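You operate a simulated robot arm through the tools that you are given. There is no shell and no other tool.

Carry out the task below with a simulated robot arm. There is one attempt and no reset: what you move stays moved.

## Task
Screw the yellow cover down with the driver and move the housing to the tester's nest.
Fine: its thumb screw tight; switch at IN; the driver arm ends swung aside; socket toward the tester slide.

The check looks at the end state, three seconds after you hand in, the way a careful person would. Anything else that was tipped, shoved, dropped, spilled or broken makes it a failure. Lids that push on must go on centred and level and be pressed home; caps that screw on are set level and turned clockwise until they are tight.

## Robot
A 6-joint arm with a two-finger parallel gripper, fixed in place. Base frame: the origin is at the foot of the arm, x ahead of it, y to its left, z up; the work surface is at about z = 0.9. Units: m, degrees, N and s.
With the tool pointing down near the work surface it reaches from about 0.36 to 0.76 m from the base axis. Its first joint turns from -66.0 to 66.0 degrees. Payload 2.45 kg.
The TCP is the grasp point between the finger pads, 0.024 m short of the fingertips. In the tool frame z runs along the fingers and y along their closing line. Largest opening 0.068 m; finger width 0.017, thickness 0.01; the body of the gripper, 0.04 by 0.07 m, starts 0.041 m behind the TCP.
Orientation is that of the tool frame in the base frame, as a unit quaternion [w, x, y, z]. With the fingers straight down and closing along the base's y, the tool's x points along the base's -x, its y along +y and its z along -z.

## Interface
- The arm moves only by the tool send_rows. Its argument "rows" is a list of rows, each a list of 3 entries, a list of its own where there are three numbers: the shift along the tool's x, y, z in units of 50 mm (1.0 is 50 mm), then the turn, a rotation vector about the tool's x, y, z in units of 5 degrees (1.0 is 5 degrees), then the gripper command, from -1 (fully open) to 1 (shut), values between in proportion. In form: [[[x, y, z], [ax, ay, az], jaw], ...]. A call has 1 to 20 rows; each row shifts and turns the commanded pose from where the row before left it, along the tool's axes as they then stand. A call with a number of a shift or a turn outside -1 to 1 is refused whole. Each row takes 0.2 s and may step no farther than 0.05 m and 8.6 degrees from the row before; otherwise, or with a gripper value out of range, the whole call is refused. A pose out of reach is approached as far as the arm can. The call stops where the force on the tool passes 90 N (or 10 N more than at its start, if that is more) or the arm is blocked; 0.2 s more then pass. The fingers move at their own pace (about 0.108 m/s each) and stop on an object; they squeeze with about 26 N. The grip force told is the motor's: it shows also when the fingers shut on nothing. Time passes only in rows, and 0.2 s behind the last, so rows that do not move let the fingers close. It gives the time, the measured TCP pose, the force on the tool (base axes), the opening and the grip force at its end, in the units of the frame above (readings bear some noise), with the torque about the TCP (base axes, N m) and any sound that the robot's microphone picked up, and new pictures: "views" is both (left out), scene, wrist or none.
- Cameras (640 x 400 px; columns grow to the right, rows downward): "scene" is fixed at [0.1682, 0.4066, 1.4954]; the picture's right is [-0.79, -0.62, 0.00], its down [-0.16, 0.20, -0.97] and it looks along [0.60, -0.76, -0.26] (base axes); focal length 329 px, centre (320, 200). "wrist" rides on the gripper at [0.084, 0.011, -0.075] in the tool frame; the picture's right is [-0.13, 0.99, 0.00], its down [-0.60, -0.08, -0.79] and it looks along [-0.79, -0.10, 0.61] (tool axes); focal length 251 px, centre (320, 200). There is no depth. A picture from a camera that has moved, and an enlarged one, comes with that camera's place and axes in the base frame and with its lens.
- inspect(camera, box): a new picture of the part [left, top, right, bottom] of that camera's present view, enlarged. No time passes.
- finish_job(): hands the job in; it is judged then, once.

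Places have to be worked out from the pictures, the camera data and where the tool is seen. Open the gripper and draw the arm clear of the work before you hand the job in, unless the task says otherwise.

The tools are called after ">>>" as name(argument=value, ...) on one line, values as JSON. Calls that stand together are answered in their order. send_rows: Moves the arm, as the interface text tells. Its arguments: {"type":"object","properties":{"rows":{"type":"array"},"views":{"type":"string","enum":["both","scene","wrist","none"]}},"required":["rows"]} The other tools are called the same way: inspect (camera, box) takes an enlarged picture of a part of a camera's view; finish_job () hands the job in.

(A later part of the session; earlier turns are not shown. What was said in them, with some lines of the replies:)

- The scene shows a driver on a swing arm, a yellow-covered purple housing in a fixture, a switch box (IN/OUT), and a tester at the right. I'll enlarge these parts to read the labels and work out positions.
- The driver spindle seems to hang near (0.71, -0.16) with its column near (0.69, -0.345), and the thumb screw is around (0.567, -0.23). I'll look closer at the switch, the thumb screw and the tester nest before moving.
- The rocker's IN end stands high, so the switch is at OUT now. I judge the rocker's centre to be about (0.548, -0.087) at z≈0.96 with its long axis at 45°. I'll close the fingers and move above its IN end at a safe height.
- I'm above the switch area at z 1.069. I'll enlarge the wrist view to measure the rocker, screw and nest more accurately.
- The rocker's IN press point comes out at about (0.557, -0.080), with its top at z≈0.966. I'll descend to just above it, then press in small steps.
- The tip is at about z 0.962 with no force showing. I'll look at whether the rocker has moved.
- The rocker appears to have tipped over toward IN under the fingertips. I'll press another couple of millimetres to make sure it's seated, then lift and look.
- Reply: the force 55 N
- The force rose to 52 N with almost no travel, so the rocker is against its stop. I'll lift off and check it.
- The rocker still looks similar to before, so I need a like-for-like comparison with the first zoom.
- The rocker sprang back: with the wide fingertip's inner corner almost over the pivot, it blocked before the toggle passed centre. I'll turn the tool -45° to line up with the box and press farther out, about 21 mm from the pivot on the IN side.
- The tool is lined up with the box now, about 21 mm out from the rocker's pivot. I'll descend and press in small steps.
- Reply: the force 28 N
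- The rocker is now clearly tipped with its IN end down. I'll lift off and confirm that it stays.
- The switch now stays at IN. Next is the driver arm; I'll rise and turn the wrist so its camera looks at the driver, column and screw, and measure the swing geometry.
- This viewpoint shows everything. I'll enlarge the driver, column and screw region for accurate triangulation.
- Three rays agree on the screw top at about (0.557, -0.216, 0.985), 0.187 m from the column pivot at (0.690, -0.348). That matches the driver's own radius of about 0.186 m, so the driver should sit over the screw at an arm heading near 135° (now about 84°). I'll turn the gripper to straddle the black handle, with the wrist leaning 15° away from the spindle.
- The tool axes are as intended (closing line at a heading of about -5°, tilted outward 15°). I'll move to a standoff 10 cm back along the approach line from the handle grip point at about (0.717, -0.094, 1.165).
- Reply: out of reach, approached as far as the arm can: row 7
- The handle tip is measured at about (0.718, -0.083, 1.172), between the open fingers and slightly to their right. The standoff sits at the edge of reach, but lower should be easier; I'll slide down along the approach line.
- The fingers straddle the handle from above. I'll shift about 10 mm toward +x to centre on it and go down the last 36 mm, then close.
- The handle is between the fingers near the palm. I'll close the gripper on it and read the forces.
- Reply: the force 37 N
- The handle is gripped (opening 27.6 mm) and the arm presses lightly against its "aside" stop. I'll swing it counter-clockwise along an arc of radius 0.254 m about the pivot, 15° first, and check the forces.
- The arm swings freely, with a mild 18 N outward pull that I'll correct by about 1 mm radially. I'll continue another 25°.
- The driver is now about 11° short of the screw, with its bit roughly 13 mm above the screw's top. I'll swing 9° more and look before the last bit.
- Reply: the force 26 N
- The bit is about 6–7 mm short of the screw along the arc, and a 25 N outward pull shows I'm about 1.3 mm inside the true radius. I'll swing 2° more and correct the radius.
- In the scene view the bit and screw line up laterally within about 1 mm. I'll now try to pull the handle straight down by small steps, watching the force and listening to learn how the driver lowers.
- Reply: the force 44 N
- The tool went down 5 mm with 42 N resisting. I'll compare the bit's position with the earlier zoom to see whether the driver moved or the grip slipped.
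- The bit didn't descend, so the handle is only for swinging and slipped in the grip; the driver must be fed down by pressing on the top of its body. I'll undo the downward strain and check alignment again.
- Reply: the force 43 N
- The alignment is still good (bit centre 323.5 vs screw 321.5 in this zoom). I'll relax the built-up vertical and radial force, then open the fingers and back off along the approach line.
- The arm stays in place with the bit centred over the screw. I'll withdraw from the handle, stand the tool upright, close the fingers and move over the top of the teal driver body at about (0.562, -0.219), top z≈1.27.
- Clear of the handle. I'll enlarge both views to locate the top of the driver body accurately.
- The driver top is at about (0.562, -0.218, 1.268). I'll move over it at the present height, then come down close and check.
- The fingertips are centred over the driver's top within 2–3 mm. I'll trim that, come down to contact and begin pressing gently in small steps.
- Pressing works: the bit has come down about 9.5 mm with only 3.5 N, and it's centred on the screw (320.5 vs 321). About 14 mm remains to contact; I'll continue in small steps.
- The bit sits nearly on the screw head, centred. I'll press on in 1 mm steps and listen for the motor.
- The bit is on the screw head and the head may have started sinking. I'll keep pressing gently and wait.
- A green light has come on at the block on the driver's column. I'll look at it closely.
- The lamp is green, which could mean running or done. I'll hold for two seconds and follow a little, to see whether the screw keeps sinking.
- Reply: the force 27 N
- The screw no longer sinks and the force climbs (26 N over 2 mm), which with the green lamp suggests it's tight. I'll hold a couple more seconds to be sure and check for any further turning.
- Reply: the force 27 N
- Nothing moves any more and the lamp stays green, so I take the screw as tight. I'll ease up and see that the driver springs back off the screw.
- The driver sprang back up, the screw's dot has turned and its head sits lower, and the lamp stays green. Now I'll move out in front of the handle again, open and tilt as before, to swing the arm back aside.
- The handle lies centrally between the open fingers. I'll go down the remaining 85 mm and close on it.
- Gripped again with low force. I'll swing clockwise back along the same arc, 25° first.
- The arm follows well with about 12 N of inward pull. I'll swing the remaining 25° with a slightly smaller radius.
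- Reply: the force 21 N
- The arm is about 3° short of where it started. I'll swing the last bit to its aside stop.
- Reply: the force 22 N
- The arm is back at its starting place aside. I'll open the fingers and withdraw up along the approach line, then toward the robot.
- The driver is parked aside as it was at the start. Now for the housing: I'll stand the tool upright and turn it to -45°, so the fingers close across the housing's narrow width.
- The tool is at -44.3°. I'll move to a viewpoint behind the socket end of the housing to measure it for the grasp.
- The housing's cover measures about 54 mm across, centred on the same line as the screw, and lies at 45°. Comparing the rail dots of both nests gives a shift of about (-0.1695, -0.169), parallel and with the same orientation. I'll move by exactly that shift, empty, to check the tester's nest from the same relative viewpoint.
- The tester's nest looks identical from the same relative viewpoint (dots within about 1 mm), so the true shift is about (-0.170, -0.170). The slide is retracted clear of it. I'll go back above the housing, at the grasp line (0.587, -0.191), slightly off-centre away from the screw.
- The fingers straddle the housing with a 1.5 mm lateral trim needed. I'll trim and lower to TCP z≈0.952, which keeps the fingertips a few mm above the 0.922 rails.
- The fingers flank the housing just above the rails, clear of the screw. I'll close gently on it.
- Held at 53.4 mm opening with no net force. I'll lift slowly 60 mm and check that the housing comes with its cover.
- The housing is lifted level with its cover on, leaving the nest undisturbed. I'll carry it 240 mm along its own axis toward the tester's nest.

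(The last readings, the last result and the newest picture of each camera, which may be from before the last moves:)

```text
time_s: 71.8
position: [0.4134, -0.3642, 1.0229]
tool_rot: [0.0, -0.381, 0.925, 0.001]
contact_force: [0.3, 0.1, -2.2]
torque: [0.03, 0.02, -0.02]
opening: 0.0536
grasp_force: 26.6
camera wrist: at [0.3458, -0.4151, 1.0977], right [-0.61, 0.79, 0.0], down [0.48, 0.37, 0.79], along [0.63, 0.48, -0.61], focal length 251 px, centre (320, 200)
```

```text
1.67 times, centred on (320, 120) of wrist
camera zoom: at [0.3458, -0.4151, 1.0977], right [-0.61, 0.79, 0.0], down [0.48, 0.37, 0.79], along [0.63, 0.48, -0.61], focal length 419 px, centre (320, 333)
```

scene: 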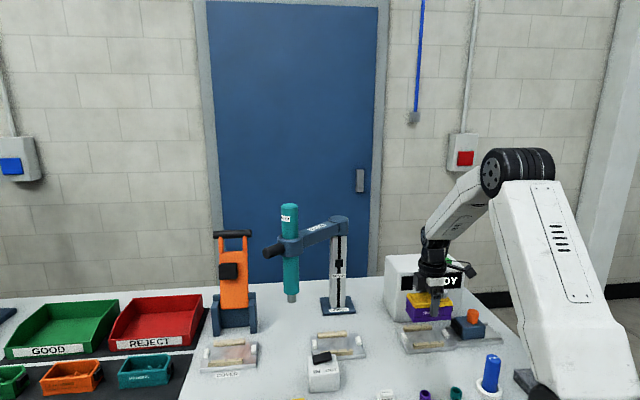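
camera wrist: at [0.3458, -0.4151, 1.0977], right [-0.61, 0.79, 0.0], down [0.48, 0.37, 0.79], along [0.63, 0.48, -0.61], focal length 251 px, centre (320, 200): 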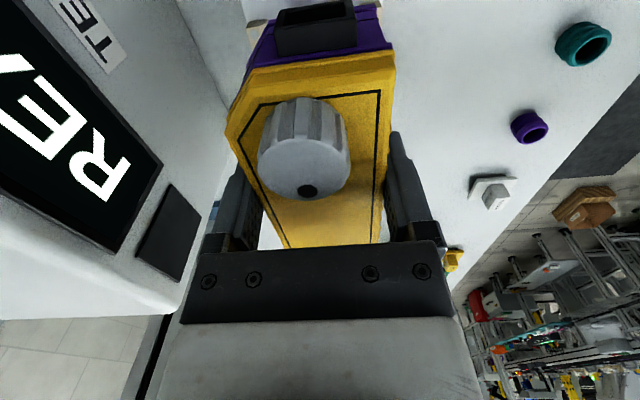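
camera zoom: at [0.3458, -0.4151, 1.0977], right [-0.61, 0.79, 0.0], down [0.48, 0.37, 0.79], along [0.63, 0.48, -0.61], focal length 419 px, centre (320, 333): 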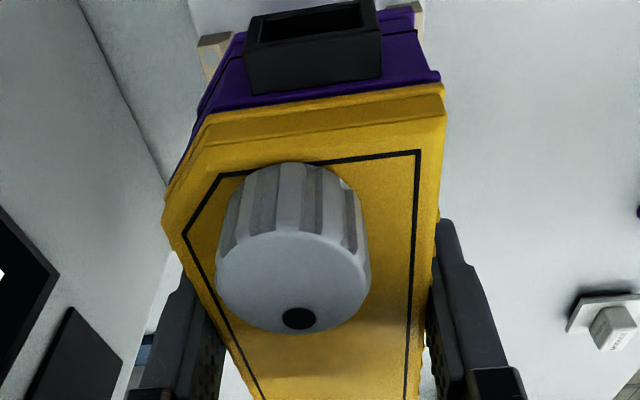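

The housing is over the tester's nest with its socket toward the slide; geometry says it's within about 1 mm. I'll lower to just above the rails and check again.

>>> send_rows(rows=[[[0, 0, 0.3], [0, 0, 0], 1], [[0, 0, 0.3], [0, 0, 0], 1], [[0, 0, 0.3], [0, 0, 0], 1], [[0, 0, 0.08], [0, 0, 0], 1], [[0, 0, 0], [0, 0, 0], 1]])

>>> inspect(camera="scene", box=[390, 290, 470, 360])

>>> inspect(camera="wrist", box=[220, 0, 440, 120])

```text
time_s: 73.0
position: [0.4118, -0.3629, 0.9746]
tool_rot: [0.0, -0.382, 0.924, -0.001]
contact_force: [-0.2, 0.1, -2.2]
torque: [0.02, -0.01, -0.02]
opening: 0.0537
grasp_force: 25.6
camera wrist: at [0.3451, -0.4137, 1.0478], right [-0.61, 0.79, 0.0], down [0.48, 0.37, 0.79], along [0.63, 0.48, -0.61], focal length 251 px, centre (320, 200)
```

scene: 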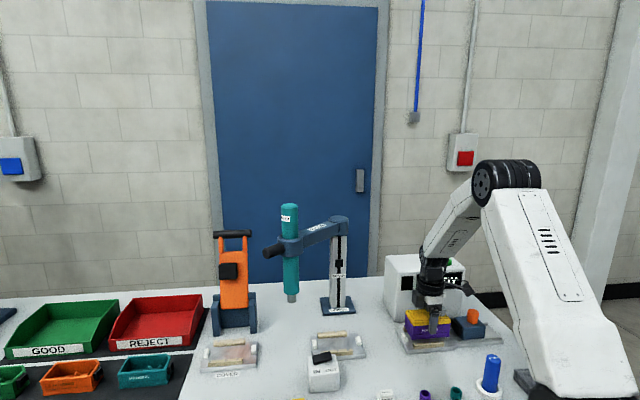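
wrist: 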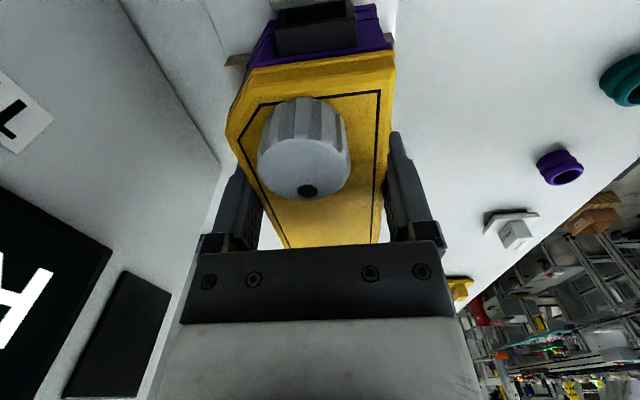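

```text
5.71 times, centred on (430, 325) of scene
camera zoom: at [0.1682, 0.4066, 1.4954], right [-0.79, -0.62, 0.0], down [-0.16, 0.2, -0.97], along [0.6, -0.76, -0.26], focal length 1879 px, centre (-309, -514)
```

zoom: 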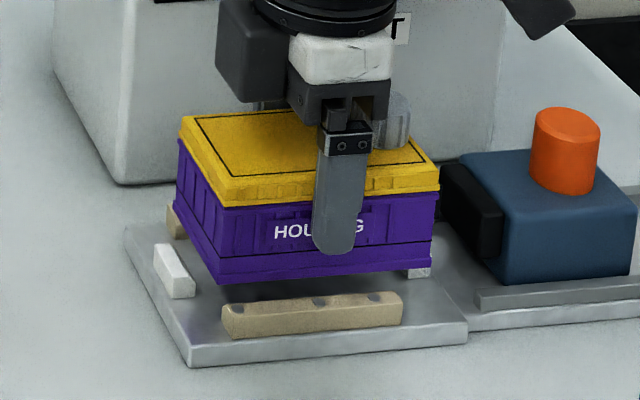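

```text
2.91 times, centred on (330, 60) of wrist
camera zoom: at [0.3451, -0.4137, 1.0478], right [-0.61, 0.79, 0.0], down [0.48, 0.37, 0.79], along [0.63, 0.48, -0.61], focal length 731 px, centre (291, 607)
```

zoom: 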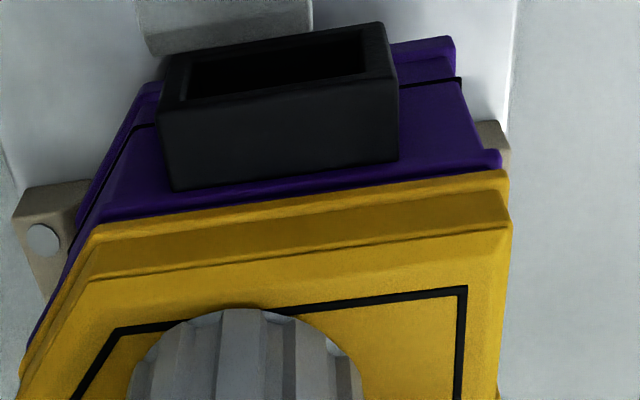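

Still level and no contact; about 20 mm to go. I'll lower 10 mm in small steps and watch the force for any rail contact.

>>> send_rows(rows=[[[0, 0, 0.05], [0, 0, 0], 1], [[0, 0, 0.05], [0, 0, 0], 1], [[0, 0, 0.05], [0, 0, 0], 1], [[0, 0, 0.05], [0, 0, 0], 1], [[0, 0, 0], [0, 0, 0], 1]])

>>> inspect(camera="scene", box=[390, 290, 470, 360])

>>> inspect(camera="wrist", box=[200, 0, 440, 240])

```text
time_s: 74.2
position: [0.4139, -0.3622, 0.9651]
tool_rot: [0.0, -0.382, 0.924, -0.001]
contact_force: [0.2, -0.1, -1.7]
torque: [0.02, -0.01, -0.01]
opening: 0.0538
grasp_force: 25.6
camera wrist: at [0.3463, -0.4137, 1.0384], right [-0.61, 0.79, 0.0], down [0.48, 0.37, 0.79], along [0.63, 0.48, -0.61], focal length 251 px, centre (320, 200)
```

scene: 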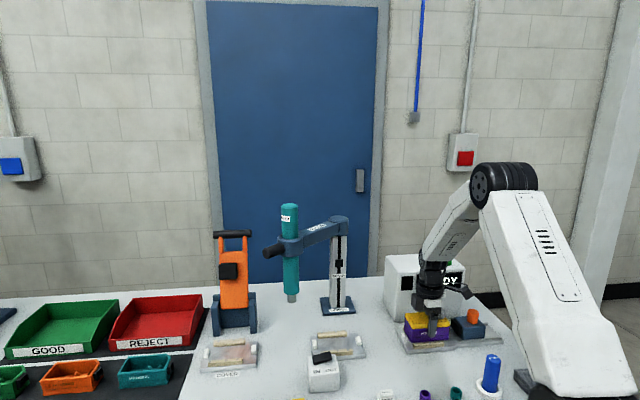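
wrist: 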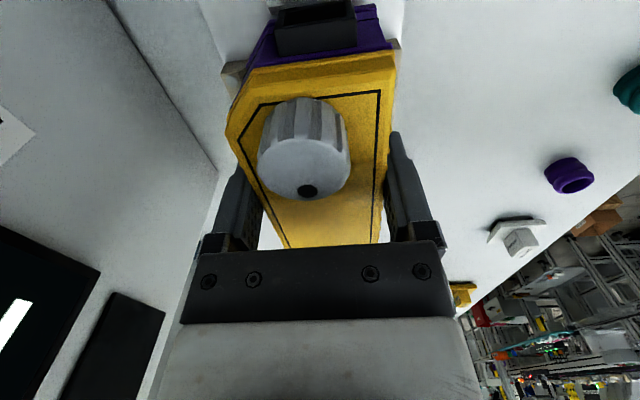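

```text
5.71 times, centred on (430, 325) of scene
camera zoom: at [0.1682, 0.4066, 1.4954], right [-0.79, -0.62, 0.0], down [-0.16, 0.2, -0.97], along [0.6, -0.76, -0.26], focal length 1879 px, centre (-309, -514)
```

zoom: 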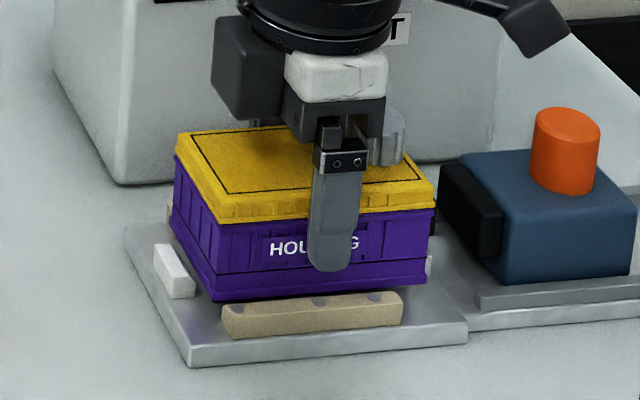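

```text
1.67 times, centred on (320, 120) of wrist
camera zoom: at [0.3463, -0.4137, 1.0384], right [-0.61, 0.79, 0.0], down [0.48, 0.37, 0.79], along [0.63, 0.48, -0.61], focal length 419 px, centre (320, 333)
```

zoom: 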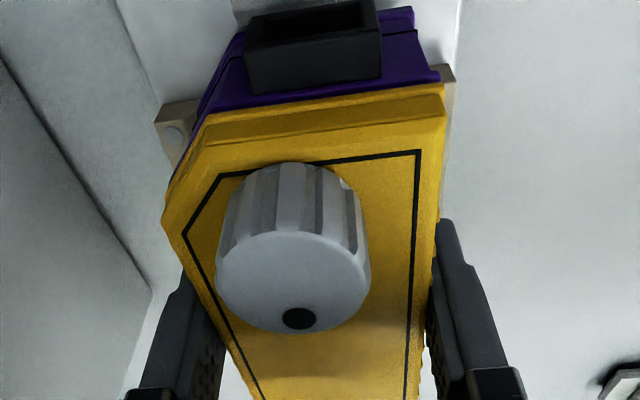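

No contact so far and the housing's lower edge is at rail level, lined up with the rail ends as it was in the first nest. I'll lower another 6 mm slowly.

>>> send_rows(rows=[[[0, 0, 0.04], [0, 0, 0], 1], [[0, 0, 0.04], [0, 0, 0], 1], [[0, 0, 0.04], [0, 0, 0], 1], [[0, 0, 0], [0, 0, 0], 1]])

>>> inspect(camera="scene", box=[390, 290, 470, 360])

```text
time_s: 75.2
position: [0.4125, -0.3631, 0.9571]
tool_rot: [-0.001, -0.382, 0.924, 0.0]
contact_force: [0.3, -0.4, -1.1]
torque: [0.03, -0.01, 0.03]
opening: 0.0535
grasp_force: 25.5
camera wrist: at [0.3463, -0.4136, 1.0314], right [-0.61, 0.79, 0.0], down [0.48, 0.37, 0.79], along [0.63, 0.48, -0.61], focal length 251 px, centre (320, 200)
```

scene: 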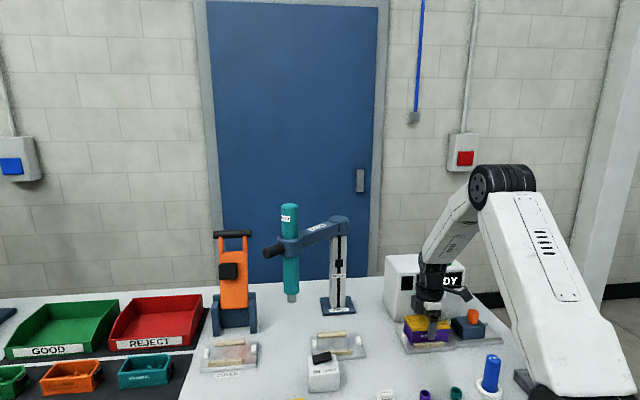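
wrist: 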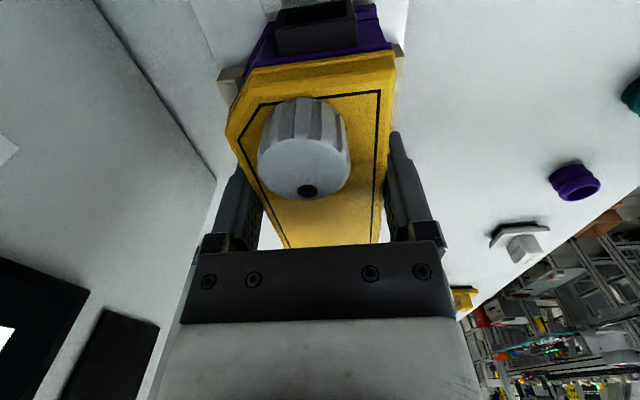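

```text
5.71 times, centred on (430, 325) of scene
camera zoom: at [0.1682, 0.4066, 1.4954], right [-0.79, -0.62, 0.0], down [-0.16, 0.2, -0.97], along [0.6, -0.76, -0.26], focal length 1879 px, centre (-309, -514)
```

zoom: 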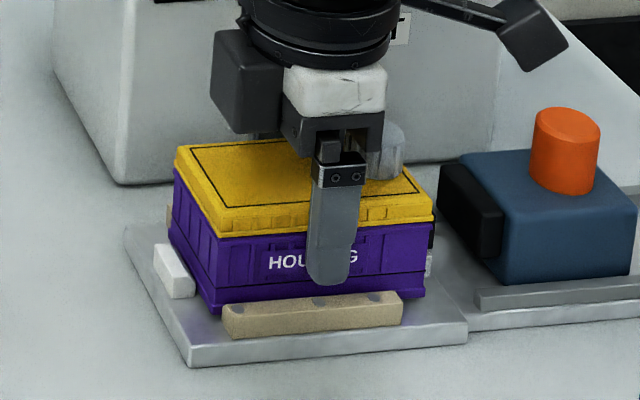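

It's between the rails and stops with no contact force. I'll lower the last 3–5 mm until it touches down.

>>> send_rows(rows=[[[0, 0, 0.03], [0, 0, 0], 1], [[0, 0, 0.03], [0, 0, 0], 1], [[0, 0, 0.02], [0, 0, 0], 1], [[0, 0, 0], [0, 0, 0], 1]])

>>> inspect(camera="scene", box=[390, 290, 470, 360])

```text
time_s: 76.2
position: [0.4127, -0.3631, 0.9545]
tool_rot: [0.001, -0.381, 0.924, -0.002]
contact_force: [2.3, 2.6, 11.6]
torque: [0.35, 0.23, -0.02]
opening: 0.0537
grasp_force: 25.7
camera wrist: at [0.346, -0.4133, 1.0282], right [-0.61, 0.79, 0.0], down [0.48, 0.37, 0.79], along [0.63, 0.48, -0.61], focal length 251 px, centre (320, 200)
```

scene: 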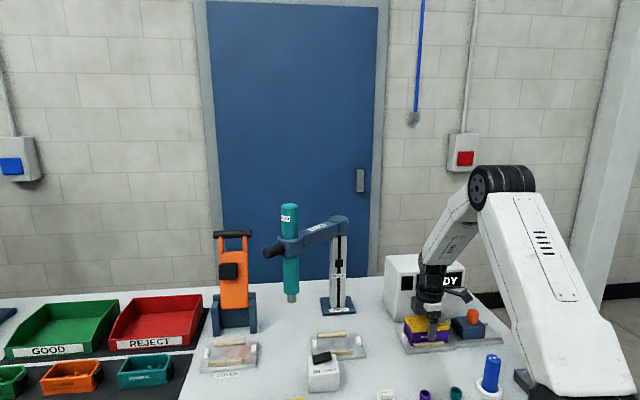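
wrist: 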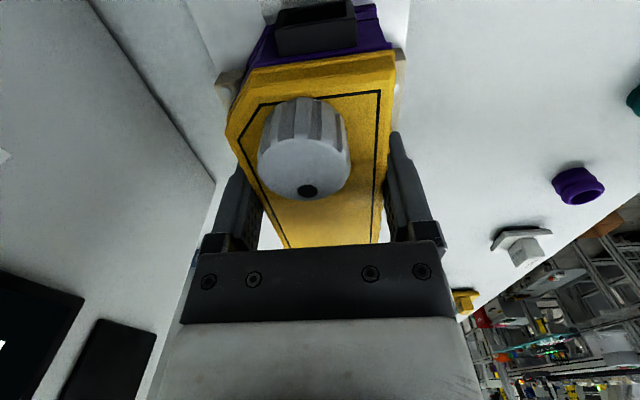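

```text
5.71 times, centred on (430, 325) of scene
camera zoom: at [0.168, 0.4069, 1.4954], right [-0.79, -0.62, 0.0], down [-0.16, 0.2, -0.97], along [0.6, -0.76, -0.26], focal length 1879 px, centre (-309, -514)
```

zoom: 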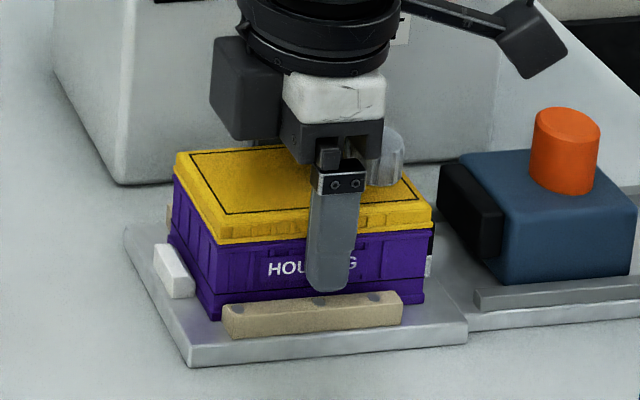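

The housing touched down at the same height as in the first nest (z 0.9545, 12 N). I'll ease off slightly, open the fingers and look before withdrawing.

>>> send_rows(rows=[[[0, 0, -0.01], [0, 0, 0], 1], [[0, 0, 0], [0, 0, 0], 0.2], [[0, 0, 0], [0, 0, 0], -0.6], [[0, 0, 0], [0, 0, 0], -1], [[0, 0, 0], [0, 0, 0], -1]])

>>> inspect(camera="scene", box=[390, 290, 470, 360])

```text
time_s: 77.4
position: [0.4124, -0.3623, 0.9542]
tool_rot: [0.0, -0.382, 0.924, 0.0]
contact_force: [0.8, 0.7, -0.1]
torque: [0.0, -0.01, -0.03]
opening: 0.068
grasp_force: 0.1
camera wrist: at [0.3454, -0.4132, 1.0281], right [-0.61, 0.79, 0.0], down [0.48, 0.37, 0.79], along [0.63, 0.48, -0.61], focal length 251 px, centre (320, 200)
```

scene: 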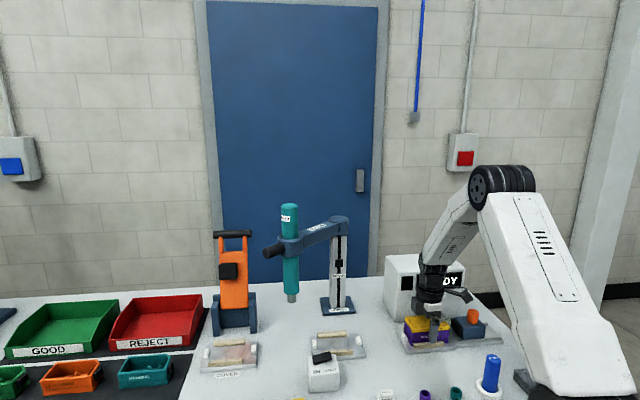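
wrist: 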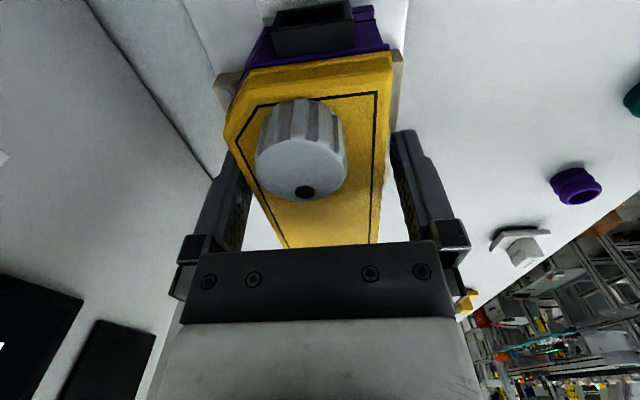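

```text
5.71 times, centred on (430, 325) of scene
camera zoom: at [0.1682, 0.4067, 1.4954], right [-0.79, -0.62, 0.0], down [-0.16, 0.2, -0.97], along [0.6, -0.76, -0.26], focal length 1879 px, centre (-309, -514)
```

zoom: 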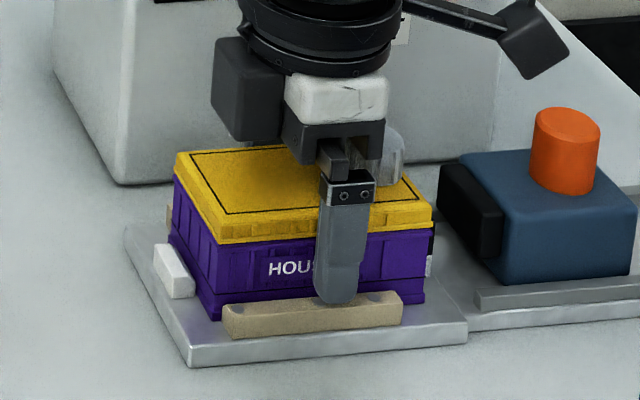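

Released; the housing stays level in the nest. I'll raise the gripper straight up, clear of the screw and tester.

>>> send_rows(rows=[[[0, 0, -0.1], [0, 0, 0], -1], [[0, 0, -0.3], [0, 0, 0], -1], [[0, 0, -0.6], [0, 0, 0], -1], [[0, 0, -0.8], [0, 0, 0], -1], [[0, 0, -0.8], [0, 0, 0], -1], [[0, 0, -0.9], [0, 0, 0], -1], [[0, 0, 0], [0, 0, 0], -1]])

>>> inspect(camera="scene", box=[390, 290, 470, 360])

>>> inspect(camera="wrist", box=[200, 0, 440, 180])

```text
time_s: 79.0
position: [0.4119, -0.3609, 1.1288]
tool_rot: [0.0, -0.381, 0.925, 0.001]
contact_force: [-0.3, 0.2, -0.5]
torque: [-0.02, 0.01, 0.0]
opening: 0.0679
grasp_force: 0.0
camera wrist: at [0.3445, -0.4111, 1.2028], right [-0.61, 0.79, 0.0], down [0.48, 0.37, 0.79], along [0.63, 0.48, -0.61], focal length 251 px, centre (320, 200)
```

scene: 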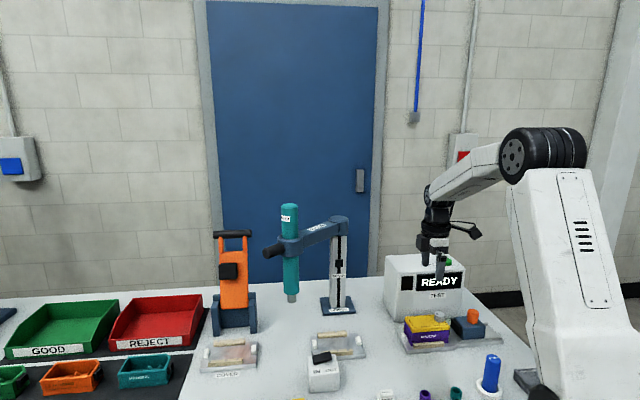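
wrist: 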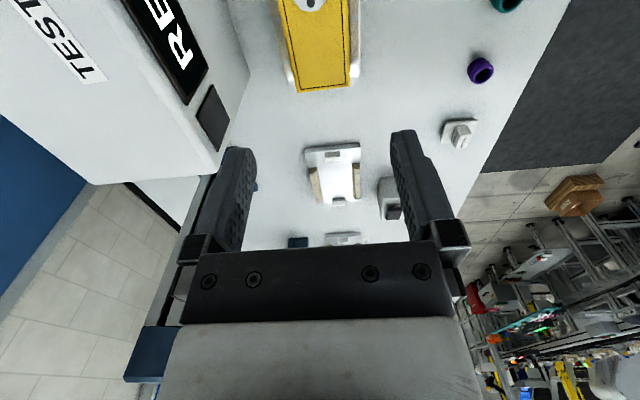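

```text
5.71 times, centred on (430, 325) of scene
camera zoom: at [0.1681, 0.4067, 1.4954], right [-0.79, -0.62, 0.0], down [-0.16, 0.2, -0.97], along [0.6, -0.76, -0.26], focal length 1879 px, centre (-309, -514)
```

zoom: 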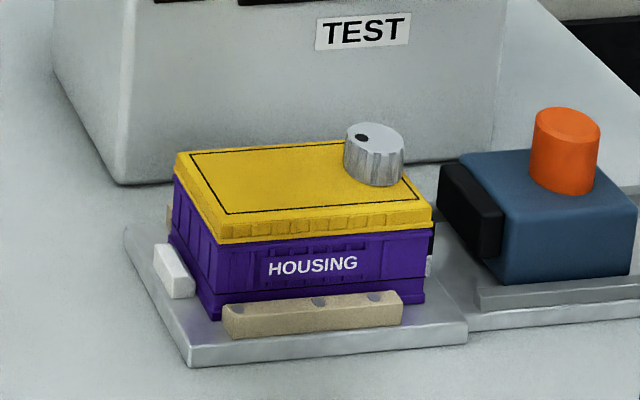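

```text
2.22 times, centred on (320, 90) of wrist
camera zoom: at [0.3445, -0.4111, 1.2028], right [-0.61, 0.79, 0.0], down [0.48, 0.37, 0.79], along [0.63, 0.48, -0.61], focal length 559 px, centre (320, 444)
```

zoom: 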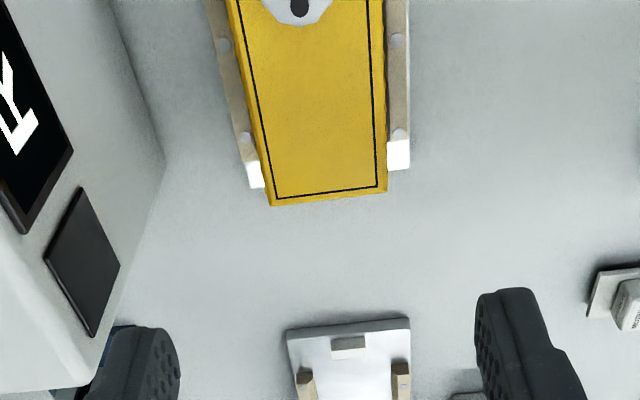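

The housing sits level in the tester's nest with its socket toward the slide. I'll back off to the earlier comparison viewpoint to verify its seating against the first nest's picture.

>>> send_rows(rows=[[[0.67, 0.03, 0], [0, 0, 0], -1], [[0.67, 0.03, 0], [0, 0, 0], -1], [[0.67, 0, 0], [0, 0, 0], -1], [[0, 0, 0], [0, 0, 0], -1]])

>>> inspect(camera="wrist", box=[220, 40, 420, 180])

>>> inspect(camera="scene", box=[200, 190, 380, 310])

>>> inspect(camera="scene", box=[280, 320, 400, 400])

```text
time_s: 80.0
position: [0.3393, -0.4301, 1.1292]
tool_rot: [0.0, -0.382, 0.924, 0.0]
contact_force: [-0.6, 0.7, 0.7]
torque: [0.0, 0.0, 0.01]
opening: 0.068
grasp_force: 0.1
camera wrist: at [0.2713, -0.4815, 1.2027], right [-0.61, 0.79, 0.0], down [0.48, 0.37, 0.79], along [0.63, 0.48, -0.61], focal length 251 px, centre (320, 200)
```

scene: 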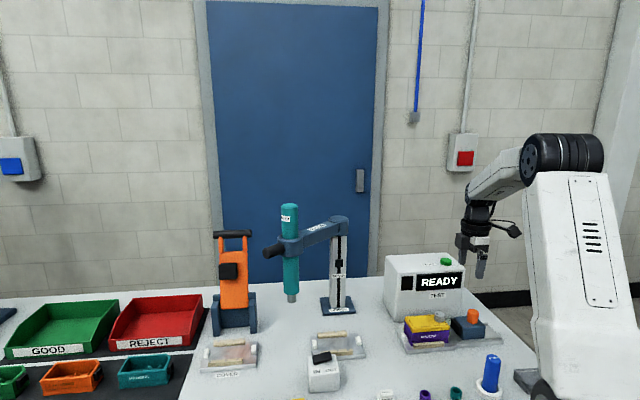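
wrist: 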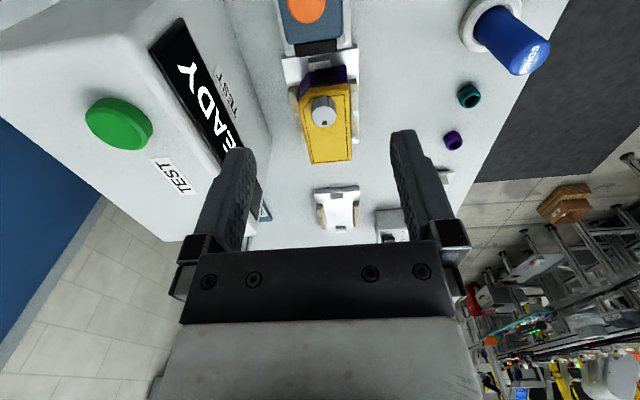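

```text
2.86 times, centred on (320, 110) of wrist
camera zoom: at [0.2713, -0.4815, 1.2027], right [-0.61, 0.79, 0.0], down [0.48, 0.37, 0.79], along [0.63, 0.48, -0.61], focal length 718 px, centre (320, 457)
```

zoom: 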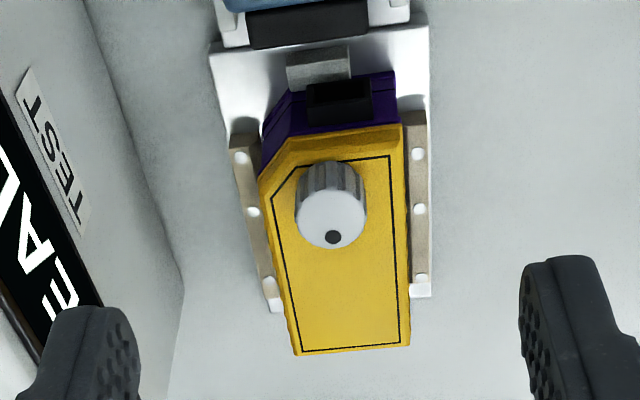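

```text
3.33 times, centred on (290, 250) of scene
camera zoom: at [0.1682, 0.4066, 1.4954], right [-0.79, -0.62, 0.0], down [-0.16, 0.2, -0.97], along [0.6, -0.76, -0.26], focal length 1096 px, centre (420, 33)
```

zoom: 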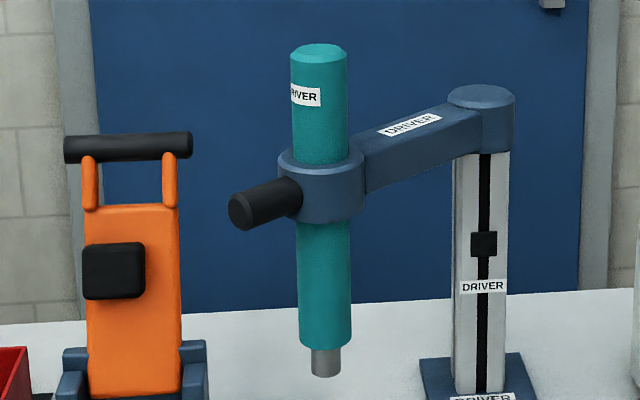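

```text
5.00 times, centred on (340, 360) of scene
camera zoom: at [0.1682, 0.4066, 1.4954], right [-0.79, -0.62, 0.0], down [-0.16, 0.2, -0.97], along [0.6, -0.76, -0.26], focal length 1644 px, centre (220, -600)
```

zoom: 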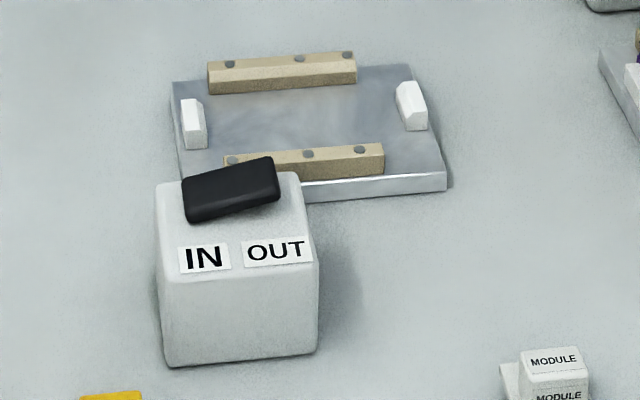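

The driver is aside, the switch is at IN, and the first nest is undisturbed. Compared with the first nest, the housing seems about 2 mm nearer the front rail; I'll look closely to confirm that it's seated flat between the rails.

>>> inspect(camera="scene", box=[390, 300, 470, 360])

>>> inspect(camera="scene", box=[400, 325, 440, 355])

>>> inspect(camera="wrist", box=[275, 50, 365, 170])

```text
6.67 times, centred on (430, 330) of scene
camera zoom: at [0.1682, 0.4066, 1.4954], right [-0.79, -0.62, 0.0], down [-0.16, 0.2, -0.97], along [0.6, -0.76, -0.26], focal length 2192 px, centre (-413, -667)
```

zoom: 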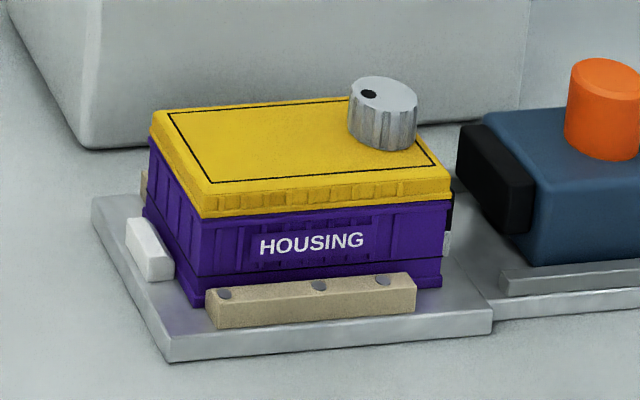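

```text
13.33 times, centred on (420, 340) of scene
camera zoom: at [0.1682, 0.4066, 1.4954], right [-0.79, -0.62, 0.0], down [-0.16, 0.2, -0.97], along [0.6, -0.76, -0.26], focal length 4384 px, centre (-1013, -1667)
```

zoom: 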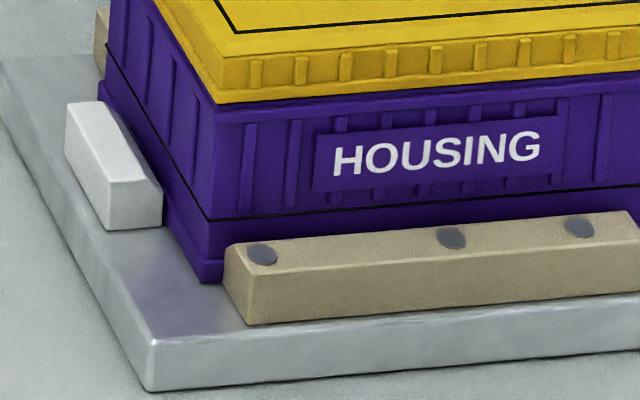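

```text
3.33 times, centred on (320, 110) of wrist
camera zoom: at [0.2713, -0.4815, 1.2027], right [-0.61, 0.79, 0.0], down [0.48, 0.37, 0.79], along [0.63, 0.48, -0.61], focal length 838 px, centre (320, 500)
```

zoom: 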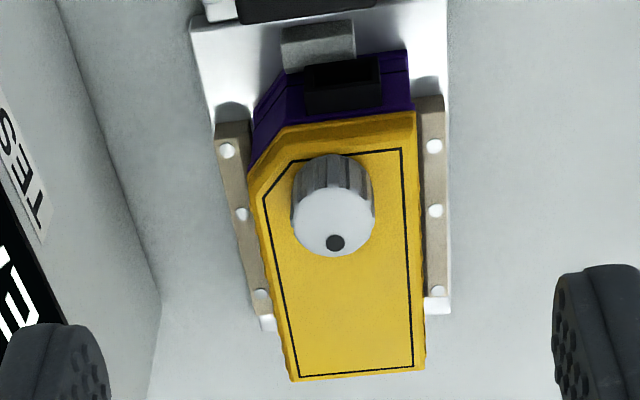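

The housing stands level on the nest plate between both rails and both stops, with its socket facing the slide. I'll withdraw the arm upward and away from the work with the gripper open.

>>> send_rows(rows=[[[0, 0, -0.85], [0, 0, 0], -1], [[0, 0, -0.85], [0, 0, 0], -1], [[0, 0, -0.85], [0, 0, 0], -1], [[0, 0, -0.85], [0, 0, 0], -1], [[0, 0, -0.85], [0, 0, 0], -1], [[0, 0, -0.85], [0, 0, 0], -1], [[-0.686, 0.446, 0], [0, 0, 0], -1], [[-0.686, 0.446, 0], [0, 0, 0], -1], [[-0.686, 0.446, 0], [0, 0, 0], -1], [[-0.686, 0.446, 0], [0, 0, 0], -1], [[-0.686, 0.446, 0], [0, 0, 0], -1], [[-0.686, 0.446, 0], [0, 0, 0], -1], [[0, 0, 0], [0, 0, 0], -1]])

>>> inspect(camera="scene", box=[180, 190, 560, 400])

>>> inspect(camera="scene", box=[370, 240, 570, 400])

```text
time_s: 82.8
position: [0.392, -0.1907, 1.3836]
tool_rot: [0.001, -0.382, 0.924, -0.002]
contact_force: [-0.3, 0.4, 0.3]
torque: [0.03, 0.03, 0.01]
opening: 0.068
grasp_force: 0.1
camera wrist: at [0.3248, -0.2416, 1.4573], right [-0.61, 0.79, 0.0], down [0.48, 0.37, 0.79], along [0.63, 0.48, -0.61], focal length 251 px, centre (320, 200)
```

scene: 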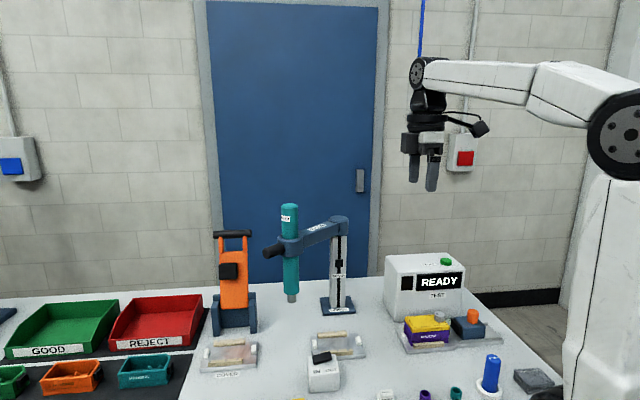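
wrist: 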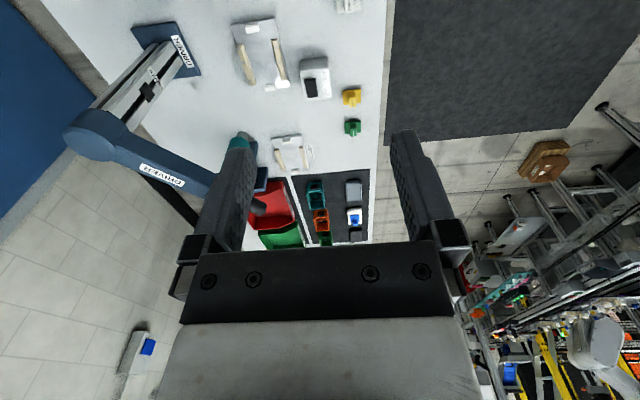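

```text
1.68 times, centred on (370, 295) of scene
camera zoom: at [0.1681, 0.4067, 1.4954], right [-0.79, -0.62, 0.0], down [-0.16, 0.2, -0.97], along [0.6, -0.76, -0.26], focal length 554 px, centre (236, 40)
```

zoom: 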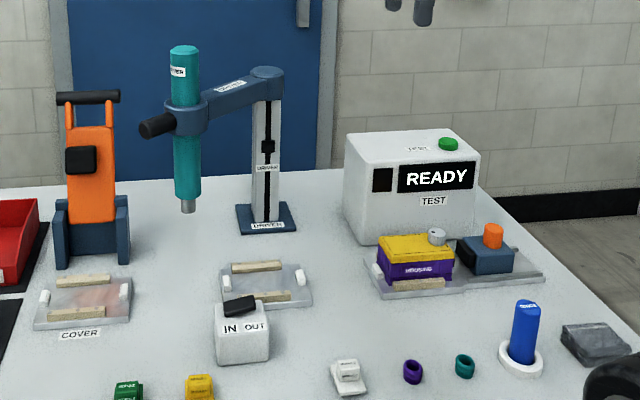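

```text
2.50 times, centred on (470, 320) of scene
camera zoom: at [0.1681, 0.4067, 1.4954], right [-0.79, -0.62, 0.0], down [-0.16, 0.2, -0.97], along [0.6, -0.76, -0.26], focal length 822 px, centre (-55, -100)
```

zoom: 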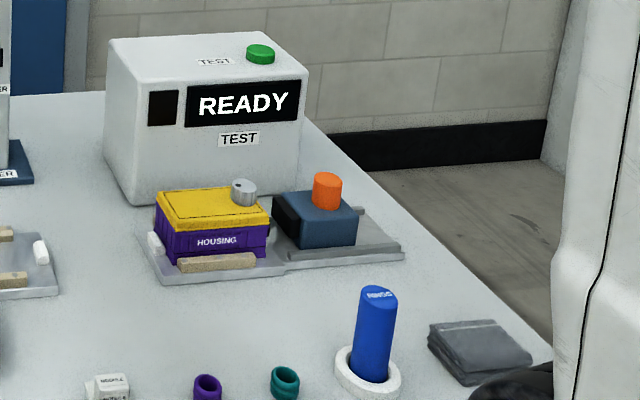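

Everything is in its end state: the screw is tight, the switch is at IN and the driver arm is aside. The housing is seated in the tester's nest with its socket toward the slide, nothing else has moved, and the arm is clear with the gripper open. I'm handing the job in.

>>> finish_job()

```text
The job is handed in.
```

The yellow cover is screwed down and the housing is in the tester's nest. I've handed the job in, but no result has come back yet.

- **Thumb screw:** I drove it in with the driver. The lamp on the driver's column turned green, the screw head stopped sinking and the pressing force rose. I took that as tight but had no direct torque reading.
- **Switch:** it's at IN. My first press sprang back to OUT, so I pressed again farther out on the rocker, and it stayed.
- **Driver arm:** it's swung back to where it started, and the driver has sprung back up.
- **Housing:** it sits level between the rails and stops, with the socket facing the tester slide. It's about 1–2 mm nearer the front rail than it was in the first nest.

In the last pictures nothing else on the bench looked moved. The gripper is open and the arm is clear of the work. I left the tester's slide and TEST button alone.
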